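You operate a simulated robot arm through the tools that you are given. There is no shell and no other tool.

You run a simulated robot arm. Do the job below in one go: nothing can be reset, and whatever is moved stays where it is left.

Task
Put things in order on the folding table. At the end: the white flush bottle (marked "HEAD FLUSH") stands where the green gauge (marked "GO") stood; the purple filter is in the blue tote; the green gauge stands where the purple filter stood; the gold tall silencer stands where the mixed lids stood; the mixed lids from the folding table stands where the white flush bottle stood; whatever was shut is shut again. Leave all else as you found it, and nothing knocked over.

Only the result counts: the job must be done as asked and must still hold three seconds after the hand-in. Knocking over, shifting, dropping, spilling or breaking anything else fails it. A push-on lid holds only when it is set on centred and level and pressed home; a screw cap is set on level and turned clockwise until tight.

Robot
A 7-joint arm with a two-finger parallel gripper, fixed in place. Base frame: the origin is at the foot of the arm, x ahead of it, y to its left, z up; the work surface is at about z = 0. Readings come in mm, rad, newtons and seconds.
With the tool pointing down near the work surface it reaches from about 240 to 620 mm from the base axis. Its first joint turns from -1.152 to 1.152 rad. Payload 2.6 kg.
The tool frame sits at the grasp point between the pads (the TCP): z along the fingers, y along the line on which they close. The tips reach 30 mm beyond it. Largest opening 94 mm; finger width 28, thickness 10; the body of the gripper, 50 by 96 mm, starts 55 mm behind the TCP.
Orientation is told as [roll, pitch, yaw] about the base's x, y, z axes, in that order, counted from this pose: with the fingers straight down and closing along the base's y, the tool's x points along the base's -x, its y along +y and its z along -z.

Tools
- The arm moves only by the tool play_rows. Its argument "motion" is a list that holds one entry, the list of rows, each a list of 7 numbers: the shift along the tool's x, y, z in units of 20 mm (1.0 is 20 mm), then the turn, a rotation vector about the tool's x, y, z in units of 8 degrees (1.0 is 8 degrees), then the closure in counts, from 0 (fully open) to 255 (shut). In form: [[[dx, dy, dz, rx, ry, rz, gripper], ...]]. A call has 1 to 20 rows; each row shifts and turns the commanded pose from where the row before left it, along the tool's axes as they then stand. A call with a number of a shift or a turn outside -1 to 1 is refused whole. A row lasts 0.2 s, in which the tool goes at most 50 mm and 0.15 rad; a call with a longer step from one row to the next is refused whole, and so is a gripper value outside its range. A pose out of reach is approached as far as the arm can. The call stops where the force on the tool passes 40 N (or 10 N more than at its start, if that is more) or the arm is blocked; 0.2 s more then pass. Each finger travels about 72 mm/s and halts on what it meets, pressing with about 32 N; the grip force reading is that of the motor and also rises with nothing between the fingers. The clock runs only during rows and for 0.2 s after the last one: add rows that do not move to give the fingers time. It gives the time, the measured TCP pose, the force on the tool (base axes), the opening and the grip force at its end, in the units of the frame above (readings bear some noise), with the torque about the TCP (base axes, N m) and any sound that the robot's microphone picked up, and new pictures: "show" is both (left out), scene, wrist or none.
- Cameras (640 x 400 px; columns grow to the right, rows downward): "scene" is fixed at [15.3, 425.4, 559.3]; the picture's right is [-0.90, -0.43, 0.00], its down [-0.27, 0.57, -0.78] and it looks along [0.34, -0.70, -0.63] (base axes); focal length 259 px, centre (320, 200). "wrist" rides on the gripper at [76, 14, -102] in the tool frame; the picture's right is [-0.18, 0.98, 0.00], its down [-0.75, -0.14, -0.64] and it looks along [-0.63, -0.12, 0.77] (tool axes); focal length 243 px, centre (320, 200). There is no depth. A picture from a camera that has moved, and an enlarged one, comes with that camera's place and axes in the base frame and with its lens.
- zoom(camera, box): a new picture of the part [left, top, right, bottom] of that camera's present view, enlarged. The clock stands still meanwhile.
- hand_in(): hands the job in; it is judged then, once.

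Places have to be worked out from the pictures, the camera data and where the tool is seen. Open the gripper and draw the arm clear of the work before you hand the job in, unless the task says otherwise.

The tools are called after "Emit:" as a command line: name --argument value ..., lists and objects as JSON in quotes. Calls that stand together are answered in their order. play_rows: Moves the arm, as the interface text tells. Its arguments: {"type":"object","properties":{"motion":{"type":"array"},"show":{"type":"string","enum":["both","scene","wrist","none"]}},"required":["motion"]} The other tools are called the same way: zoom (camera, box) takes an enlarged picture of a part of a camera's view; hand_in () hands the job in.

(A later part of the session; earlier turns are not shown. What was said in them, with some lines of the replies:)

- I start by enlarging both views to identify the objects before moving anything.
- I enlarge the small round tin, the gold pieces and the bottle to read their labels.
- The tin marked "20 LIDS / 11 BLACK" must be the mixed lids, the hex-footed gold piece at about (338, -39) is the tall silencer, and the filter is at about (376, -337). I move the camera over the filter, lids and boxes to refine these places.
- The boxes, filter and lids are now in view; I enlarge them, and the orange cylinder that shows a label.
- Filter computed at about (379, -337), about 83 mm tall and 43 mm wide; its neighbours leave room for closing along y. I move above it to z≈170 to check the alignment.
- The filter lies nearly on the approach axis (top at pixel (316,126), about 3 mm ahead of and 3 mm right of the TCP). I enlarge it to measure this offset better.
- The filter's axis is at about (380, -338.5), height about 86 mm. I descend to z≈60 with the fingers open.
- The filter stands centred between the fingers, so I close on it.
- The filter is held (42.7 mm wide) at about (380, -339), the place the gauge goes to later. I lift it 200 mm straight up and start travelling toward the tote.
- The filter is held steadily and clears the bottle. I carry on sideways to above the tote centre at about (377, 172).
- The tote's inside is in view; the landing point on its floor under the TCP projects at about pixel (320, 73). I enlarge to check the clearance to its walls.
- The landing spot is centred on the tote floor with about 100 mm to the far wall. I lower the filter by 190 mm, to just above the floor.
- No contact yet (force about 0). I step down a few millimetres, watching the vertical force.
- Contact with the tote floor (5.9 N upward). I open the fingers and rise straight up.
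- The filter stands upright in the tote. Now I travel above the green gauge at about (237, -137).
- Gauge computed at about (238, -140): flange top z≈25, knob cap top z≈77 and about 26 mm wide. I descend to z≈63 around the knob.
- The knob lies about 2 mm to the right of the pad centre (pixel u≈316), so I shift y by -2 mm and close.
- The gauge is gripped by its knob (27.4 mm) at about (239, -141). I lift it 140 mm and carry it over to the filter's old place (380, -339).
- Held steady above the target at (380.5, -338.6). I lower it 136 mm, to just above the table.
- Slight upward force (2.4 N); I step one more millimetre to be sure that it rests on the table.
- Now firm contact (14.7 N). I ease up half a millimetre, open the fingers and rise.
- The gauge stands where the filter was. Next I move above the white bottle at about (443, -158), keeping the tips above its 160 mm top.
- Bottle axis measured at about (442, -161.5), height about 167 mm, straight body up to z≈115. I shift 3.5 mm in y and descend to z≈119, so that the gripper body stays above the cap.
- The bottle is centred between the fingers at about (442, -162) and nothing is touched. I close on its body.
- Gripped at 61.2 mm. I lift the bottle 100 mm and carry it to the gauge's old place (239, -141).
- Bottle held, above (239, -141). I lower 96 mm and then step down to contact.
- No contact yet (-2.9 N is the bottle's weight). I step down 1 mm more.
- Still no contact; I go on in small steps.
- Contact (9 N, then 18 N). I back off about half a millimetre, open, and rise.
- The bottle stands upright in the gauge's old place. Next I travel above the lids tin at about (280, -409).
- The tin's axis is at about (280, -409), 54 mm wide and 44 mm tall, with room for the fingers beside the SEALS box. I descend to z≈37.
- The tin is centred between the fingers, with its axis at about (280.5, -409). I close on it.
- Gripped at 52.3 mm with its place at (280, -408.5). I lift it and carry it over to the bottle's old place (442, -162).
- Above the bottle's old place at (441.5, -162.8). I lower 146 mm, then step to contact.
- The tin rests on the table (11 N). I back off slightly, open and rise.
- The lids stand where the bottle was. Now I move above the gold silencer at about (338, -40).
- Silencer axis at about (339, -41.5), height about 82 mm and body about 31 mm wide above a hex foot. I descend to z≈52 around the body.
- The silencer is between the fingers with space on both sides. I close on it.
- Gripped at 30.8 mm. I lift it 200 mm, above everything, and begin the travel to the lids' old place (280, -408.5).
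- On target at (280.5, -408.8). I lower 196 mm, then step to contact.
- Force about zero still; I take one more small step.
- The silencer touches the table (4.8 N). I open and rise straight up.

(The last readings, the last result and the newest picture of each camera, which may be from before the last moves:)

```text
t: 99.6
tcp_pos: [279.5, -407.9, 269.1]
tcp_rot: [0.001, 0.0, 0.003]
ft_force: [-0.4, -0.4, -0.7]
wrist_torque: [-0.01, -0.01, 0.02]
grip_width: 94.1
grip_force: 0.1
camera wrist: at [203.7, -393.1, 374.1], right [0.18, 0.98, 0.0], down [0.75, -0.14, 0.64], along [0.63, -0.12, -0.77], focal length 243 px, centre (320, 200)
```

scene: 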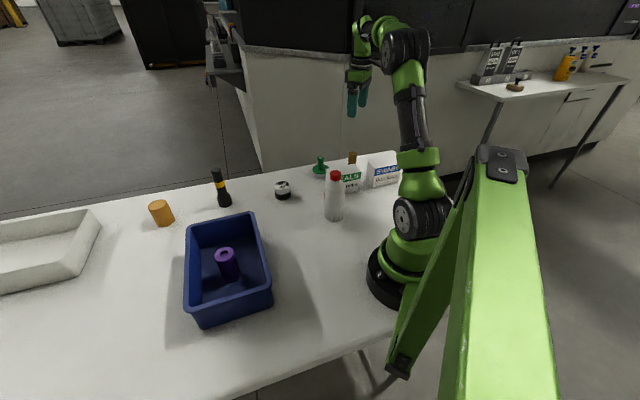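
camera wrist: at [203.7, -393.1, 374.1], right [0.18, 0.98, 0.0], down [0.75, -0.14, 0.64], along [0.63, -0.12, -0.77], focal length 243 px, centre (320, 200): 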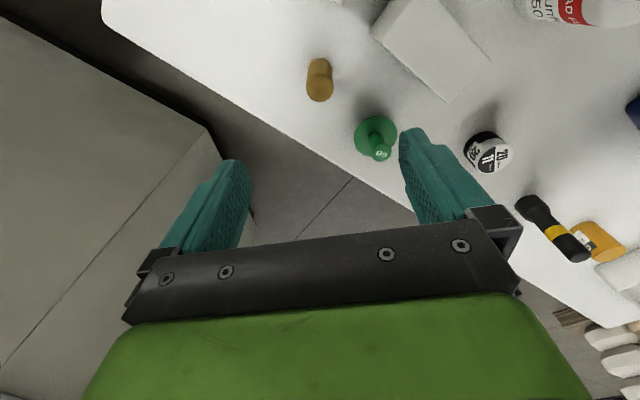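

All objects appear placed. I draw the arm back toward the start pose so as to compare the final view with the first picture.

Emit:
play_rows --motion '[[[0.05, 0.961, -0.506, 0, 0, 0, 0], [0.05, 0.961, -0.506, 0, 0, 0, 0], [0.05, 0.961, -0.506, 0, 0, 0, 0], [0.05, 0.961, -0.506, 0, 0, 0, 0], [0.05, 0.961, -0.506, 0, 0, 0, 0], [0.05, 0.961, -0.506, 0, 0, 0, 0], [0.05, 0.961, -0.506, 0, 0, 0, 0], [0.05, 0.961, -0.506, 0, 0, 0, 0], [0.05, 0.961, -0.506, 0, 0, 0, 0], [0, 0, 0, 0, 0, 0, 0]]]' --show "both"

Emit:
zoom --camera "scene" --box '[240, 130, 420, 242]'

Emit:
zoom --camera "wrist" --box '[160, 0, 500, 212]'

Emit:
zoom --camera "scene" --box '[80, 140, 300, 340]'

```text
t: 101.8
tcp_pos: [271.2, -235.5, 359.5]
tcp_rot: [0.0, -0.001, 0.002]
ft_force: [0.2, -0.7, -0.5]
wrist_torque: [0.01, 0.02, 0.02]
grip_width: 94.0
grip_force: 0.2
camera wrist: at [193.8, -221.1, 465.2], right [0.18, 0.98, 0.0], down [0.75, -0.14, 0.64], along [0.63, -0.12, -0.77], focal length 243 px, centre (320, 200)
```

scene: 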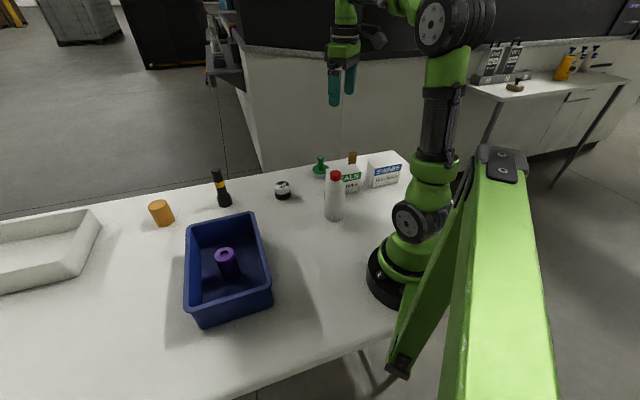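
wrist: 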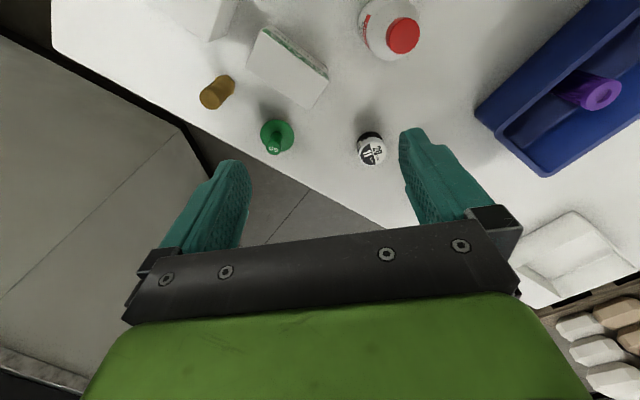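

```text
3.56 times, centred on (330, 186) of scene
camera zoom: at [15.3, 425.4, 559.3], right [-0.9, -0.43, 0.0], down [-0.27, 0.57, -0.78], along [0.34, -0.7, -0.63], focal length 921 px, centre (284, 250)
```

zoom: 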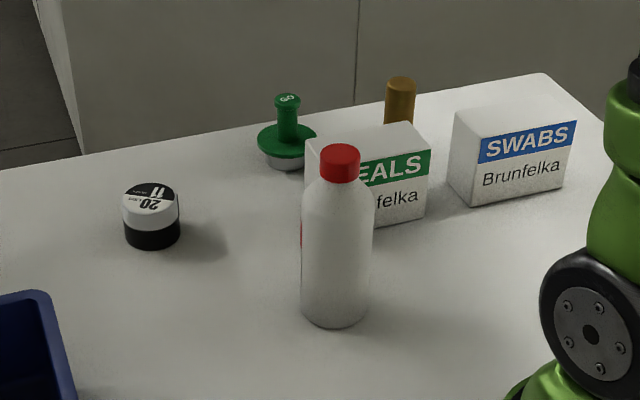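

```text
1.88 times, centred on (330, 106) of wrist
camera zoom: at [193.8, -221.1, 465.2], right [0.18, 0.98, 0.0], down [0.75, -0.14, 0.64], along [0.63, -0.12, -0.77], focal length 457 px, centre (301, 377)
```

zoom: 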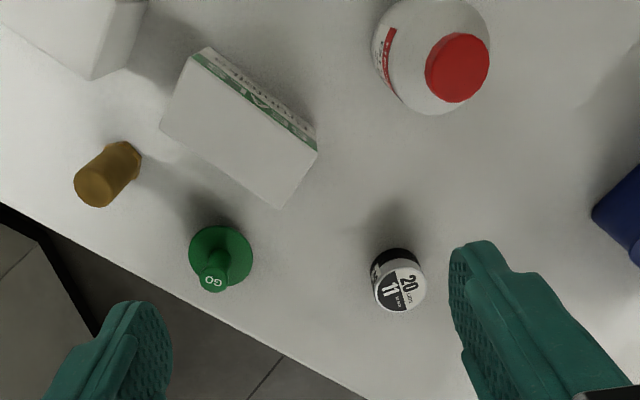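

```text
2.00 times, centred on (190, 240) of scene
camera zoom: at [15.3, 425.4, 559.3], right [-0.9, -0.43, 0.0], down [-0.27, 0.57, -0.78], along [0.34, -0.7, -0.63], focal length 518 px, centre (580, 120)
```

zoom: 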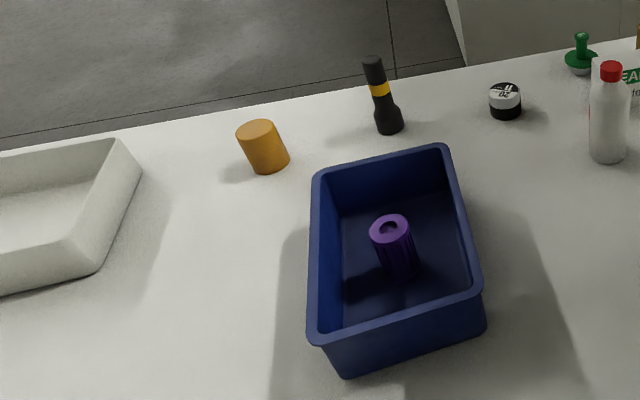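

The final views match: the gauge, bottle, lids and silencer stand upright in their assigned places, the filter is in the tote, and the boxes, torch, can and tray have not moved. The gripper is open and clear, so I hand in.

Emit:
hand_in

```text
The job is handed in.
```

The rearrangement on the folding table is done and handed in. I don't have the verdict, but the final camera views matched the task:

- **Purple filter:** it stands upright in the blue tote.
- **Green "GO" gauge:** it stands where the purple filter stood.
- **White "HEAD FLUSH" bottle:** it stands where the gauge stood, with its cap still on.
- **Mixed lids:** they stand where the bottle stood. I took these to be the round tin marked "20 LIDS / 11 BLACK".
- **Gold tall silencer:** it stands where the lids stood. I took this to be the hex-footed gold piece rather than the orange can.

I opened nothing, so nothing needed shutting again. The SEALS and SWABS boxes, the black torch, the orange can and the white tray show no change from the first pictures. The gripper was open and clear of the work at hand-in.
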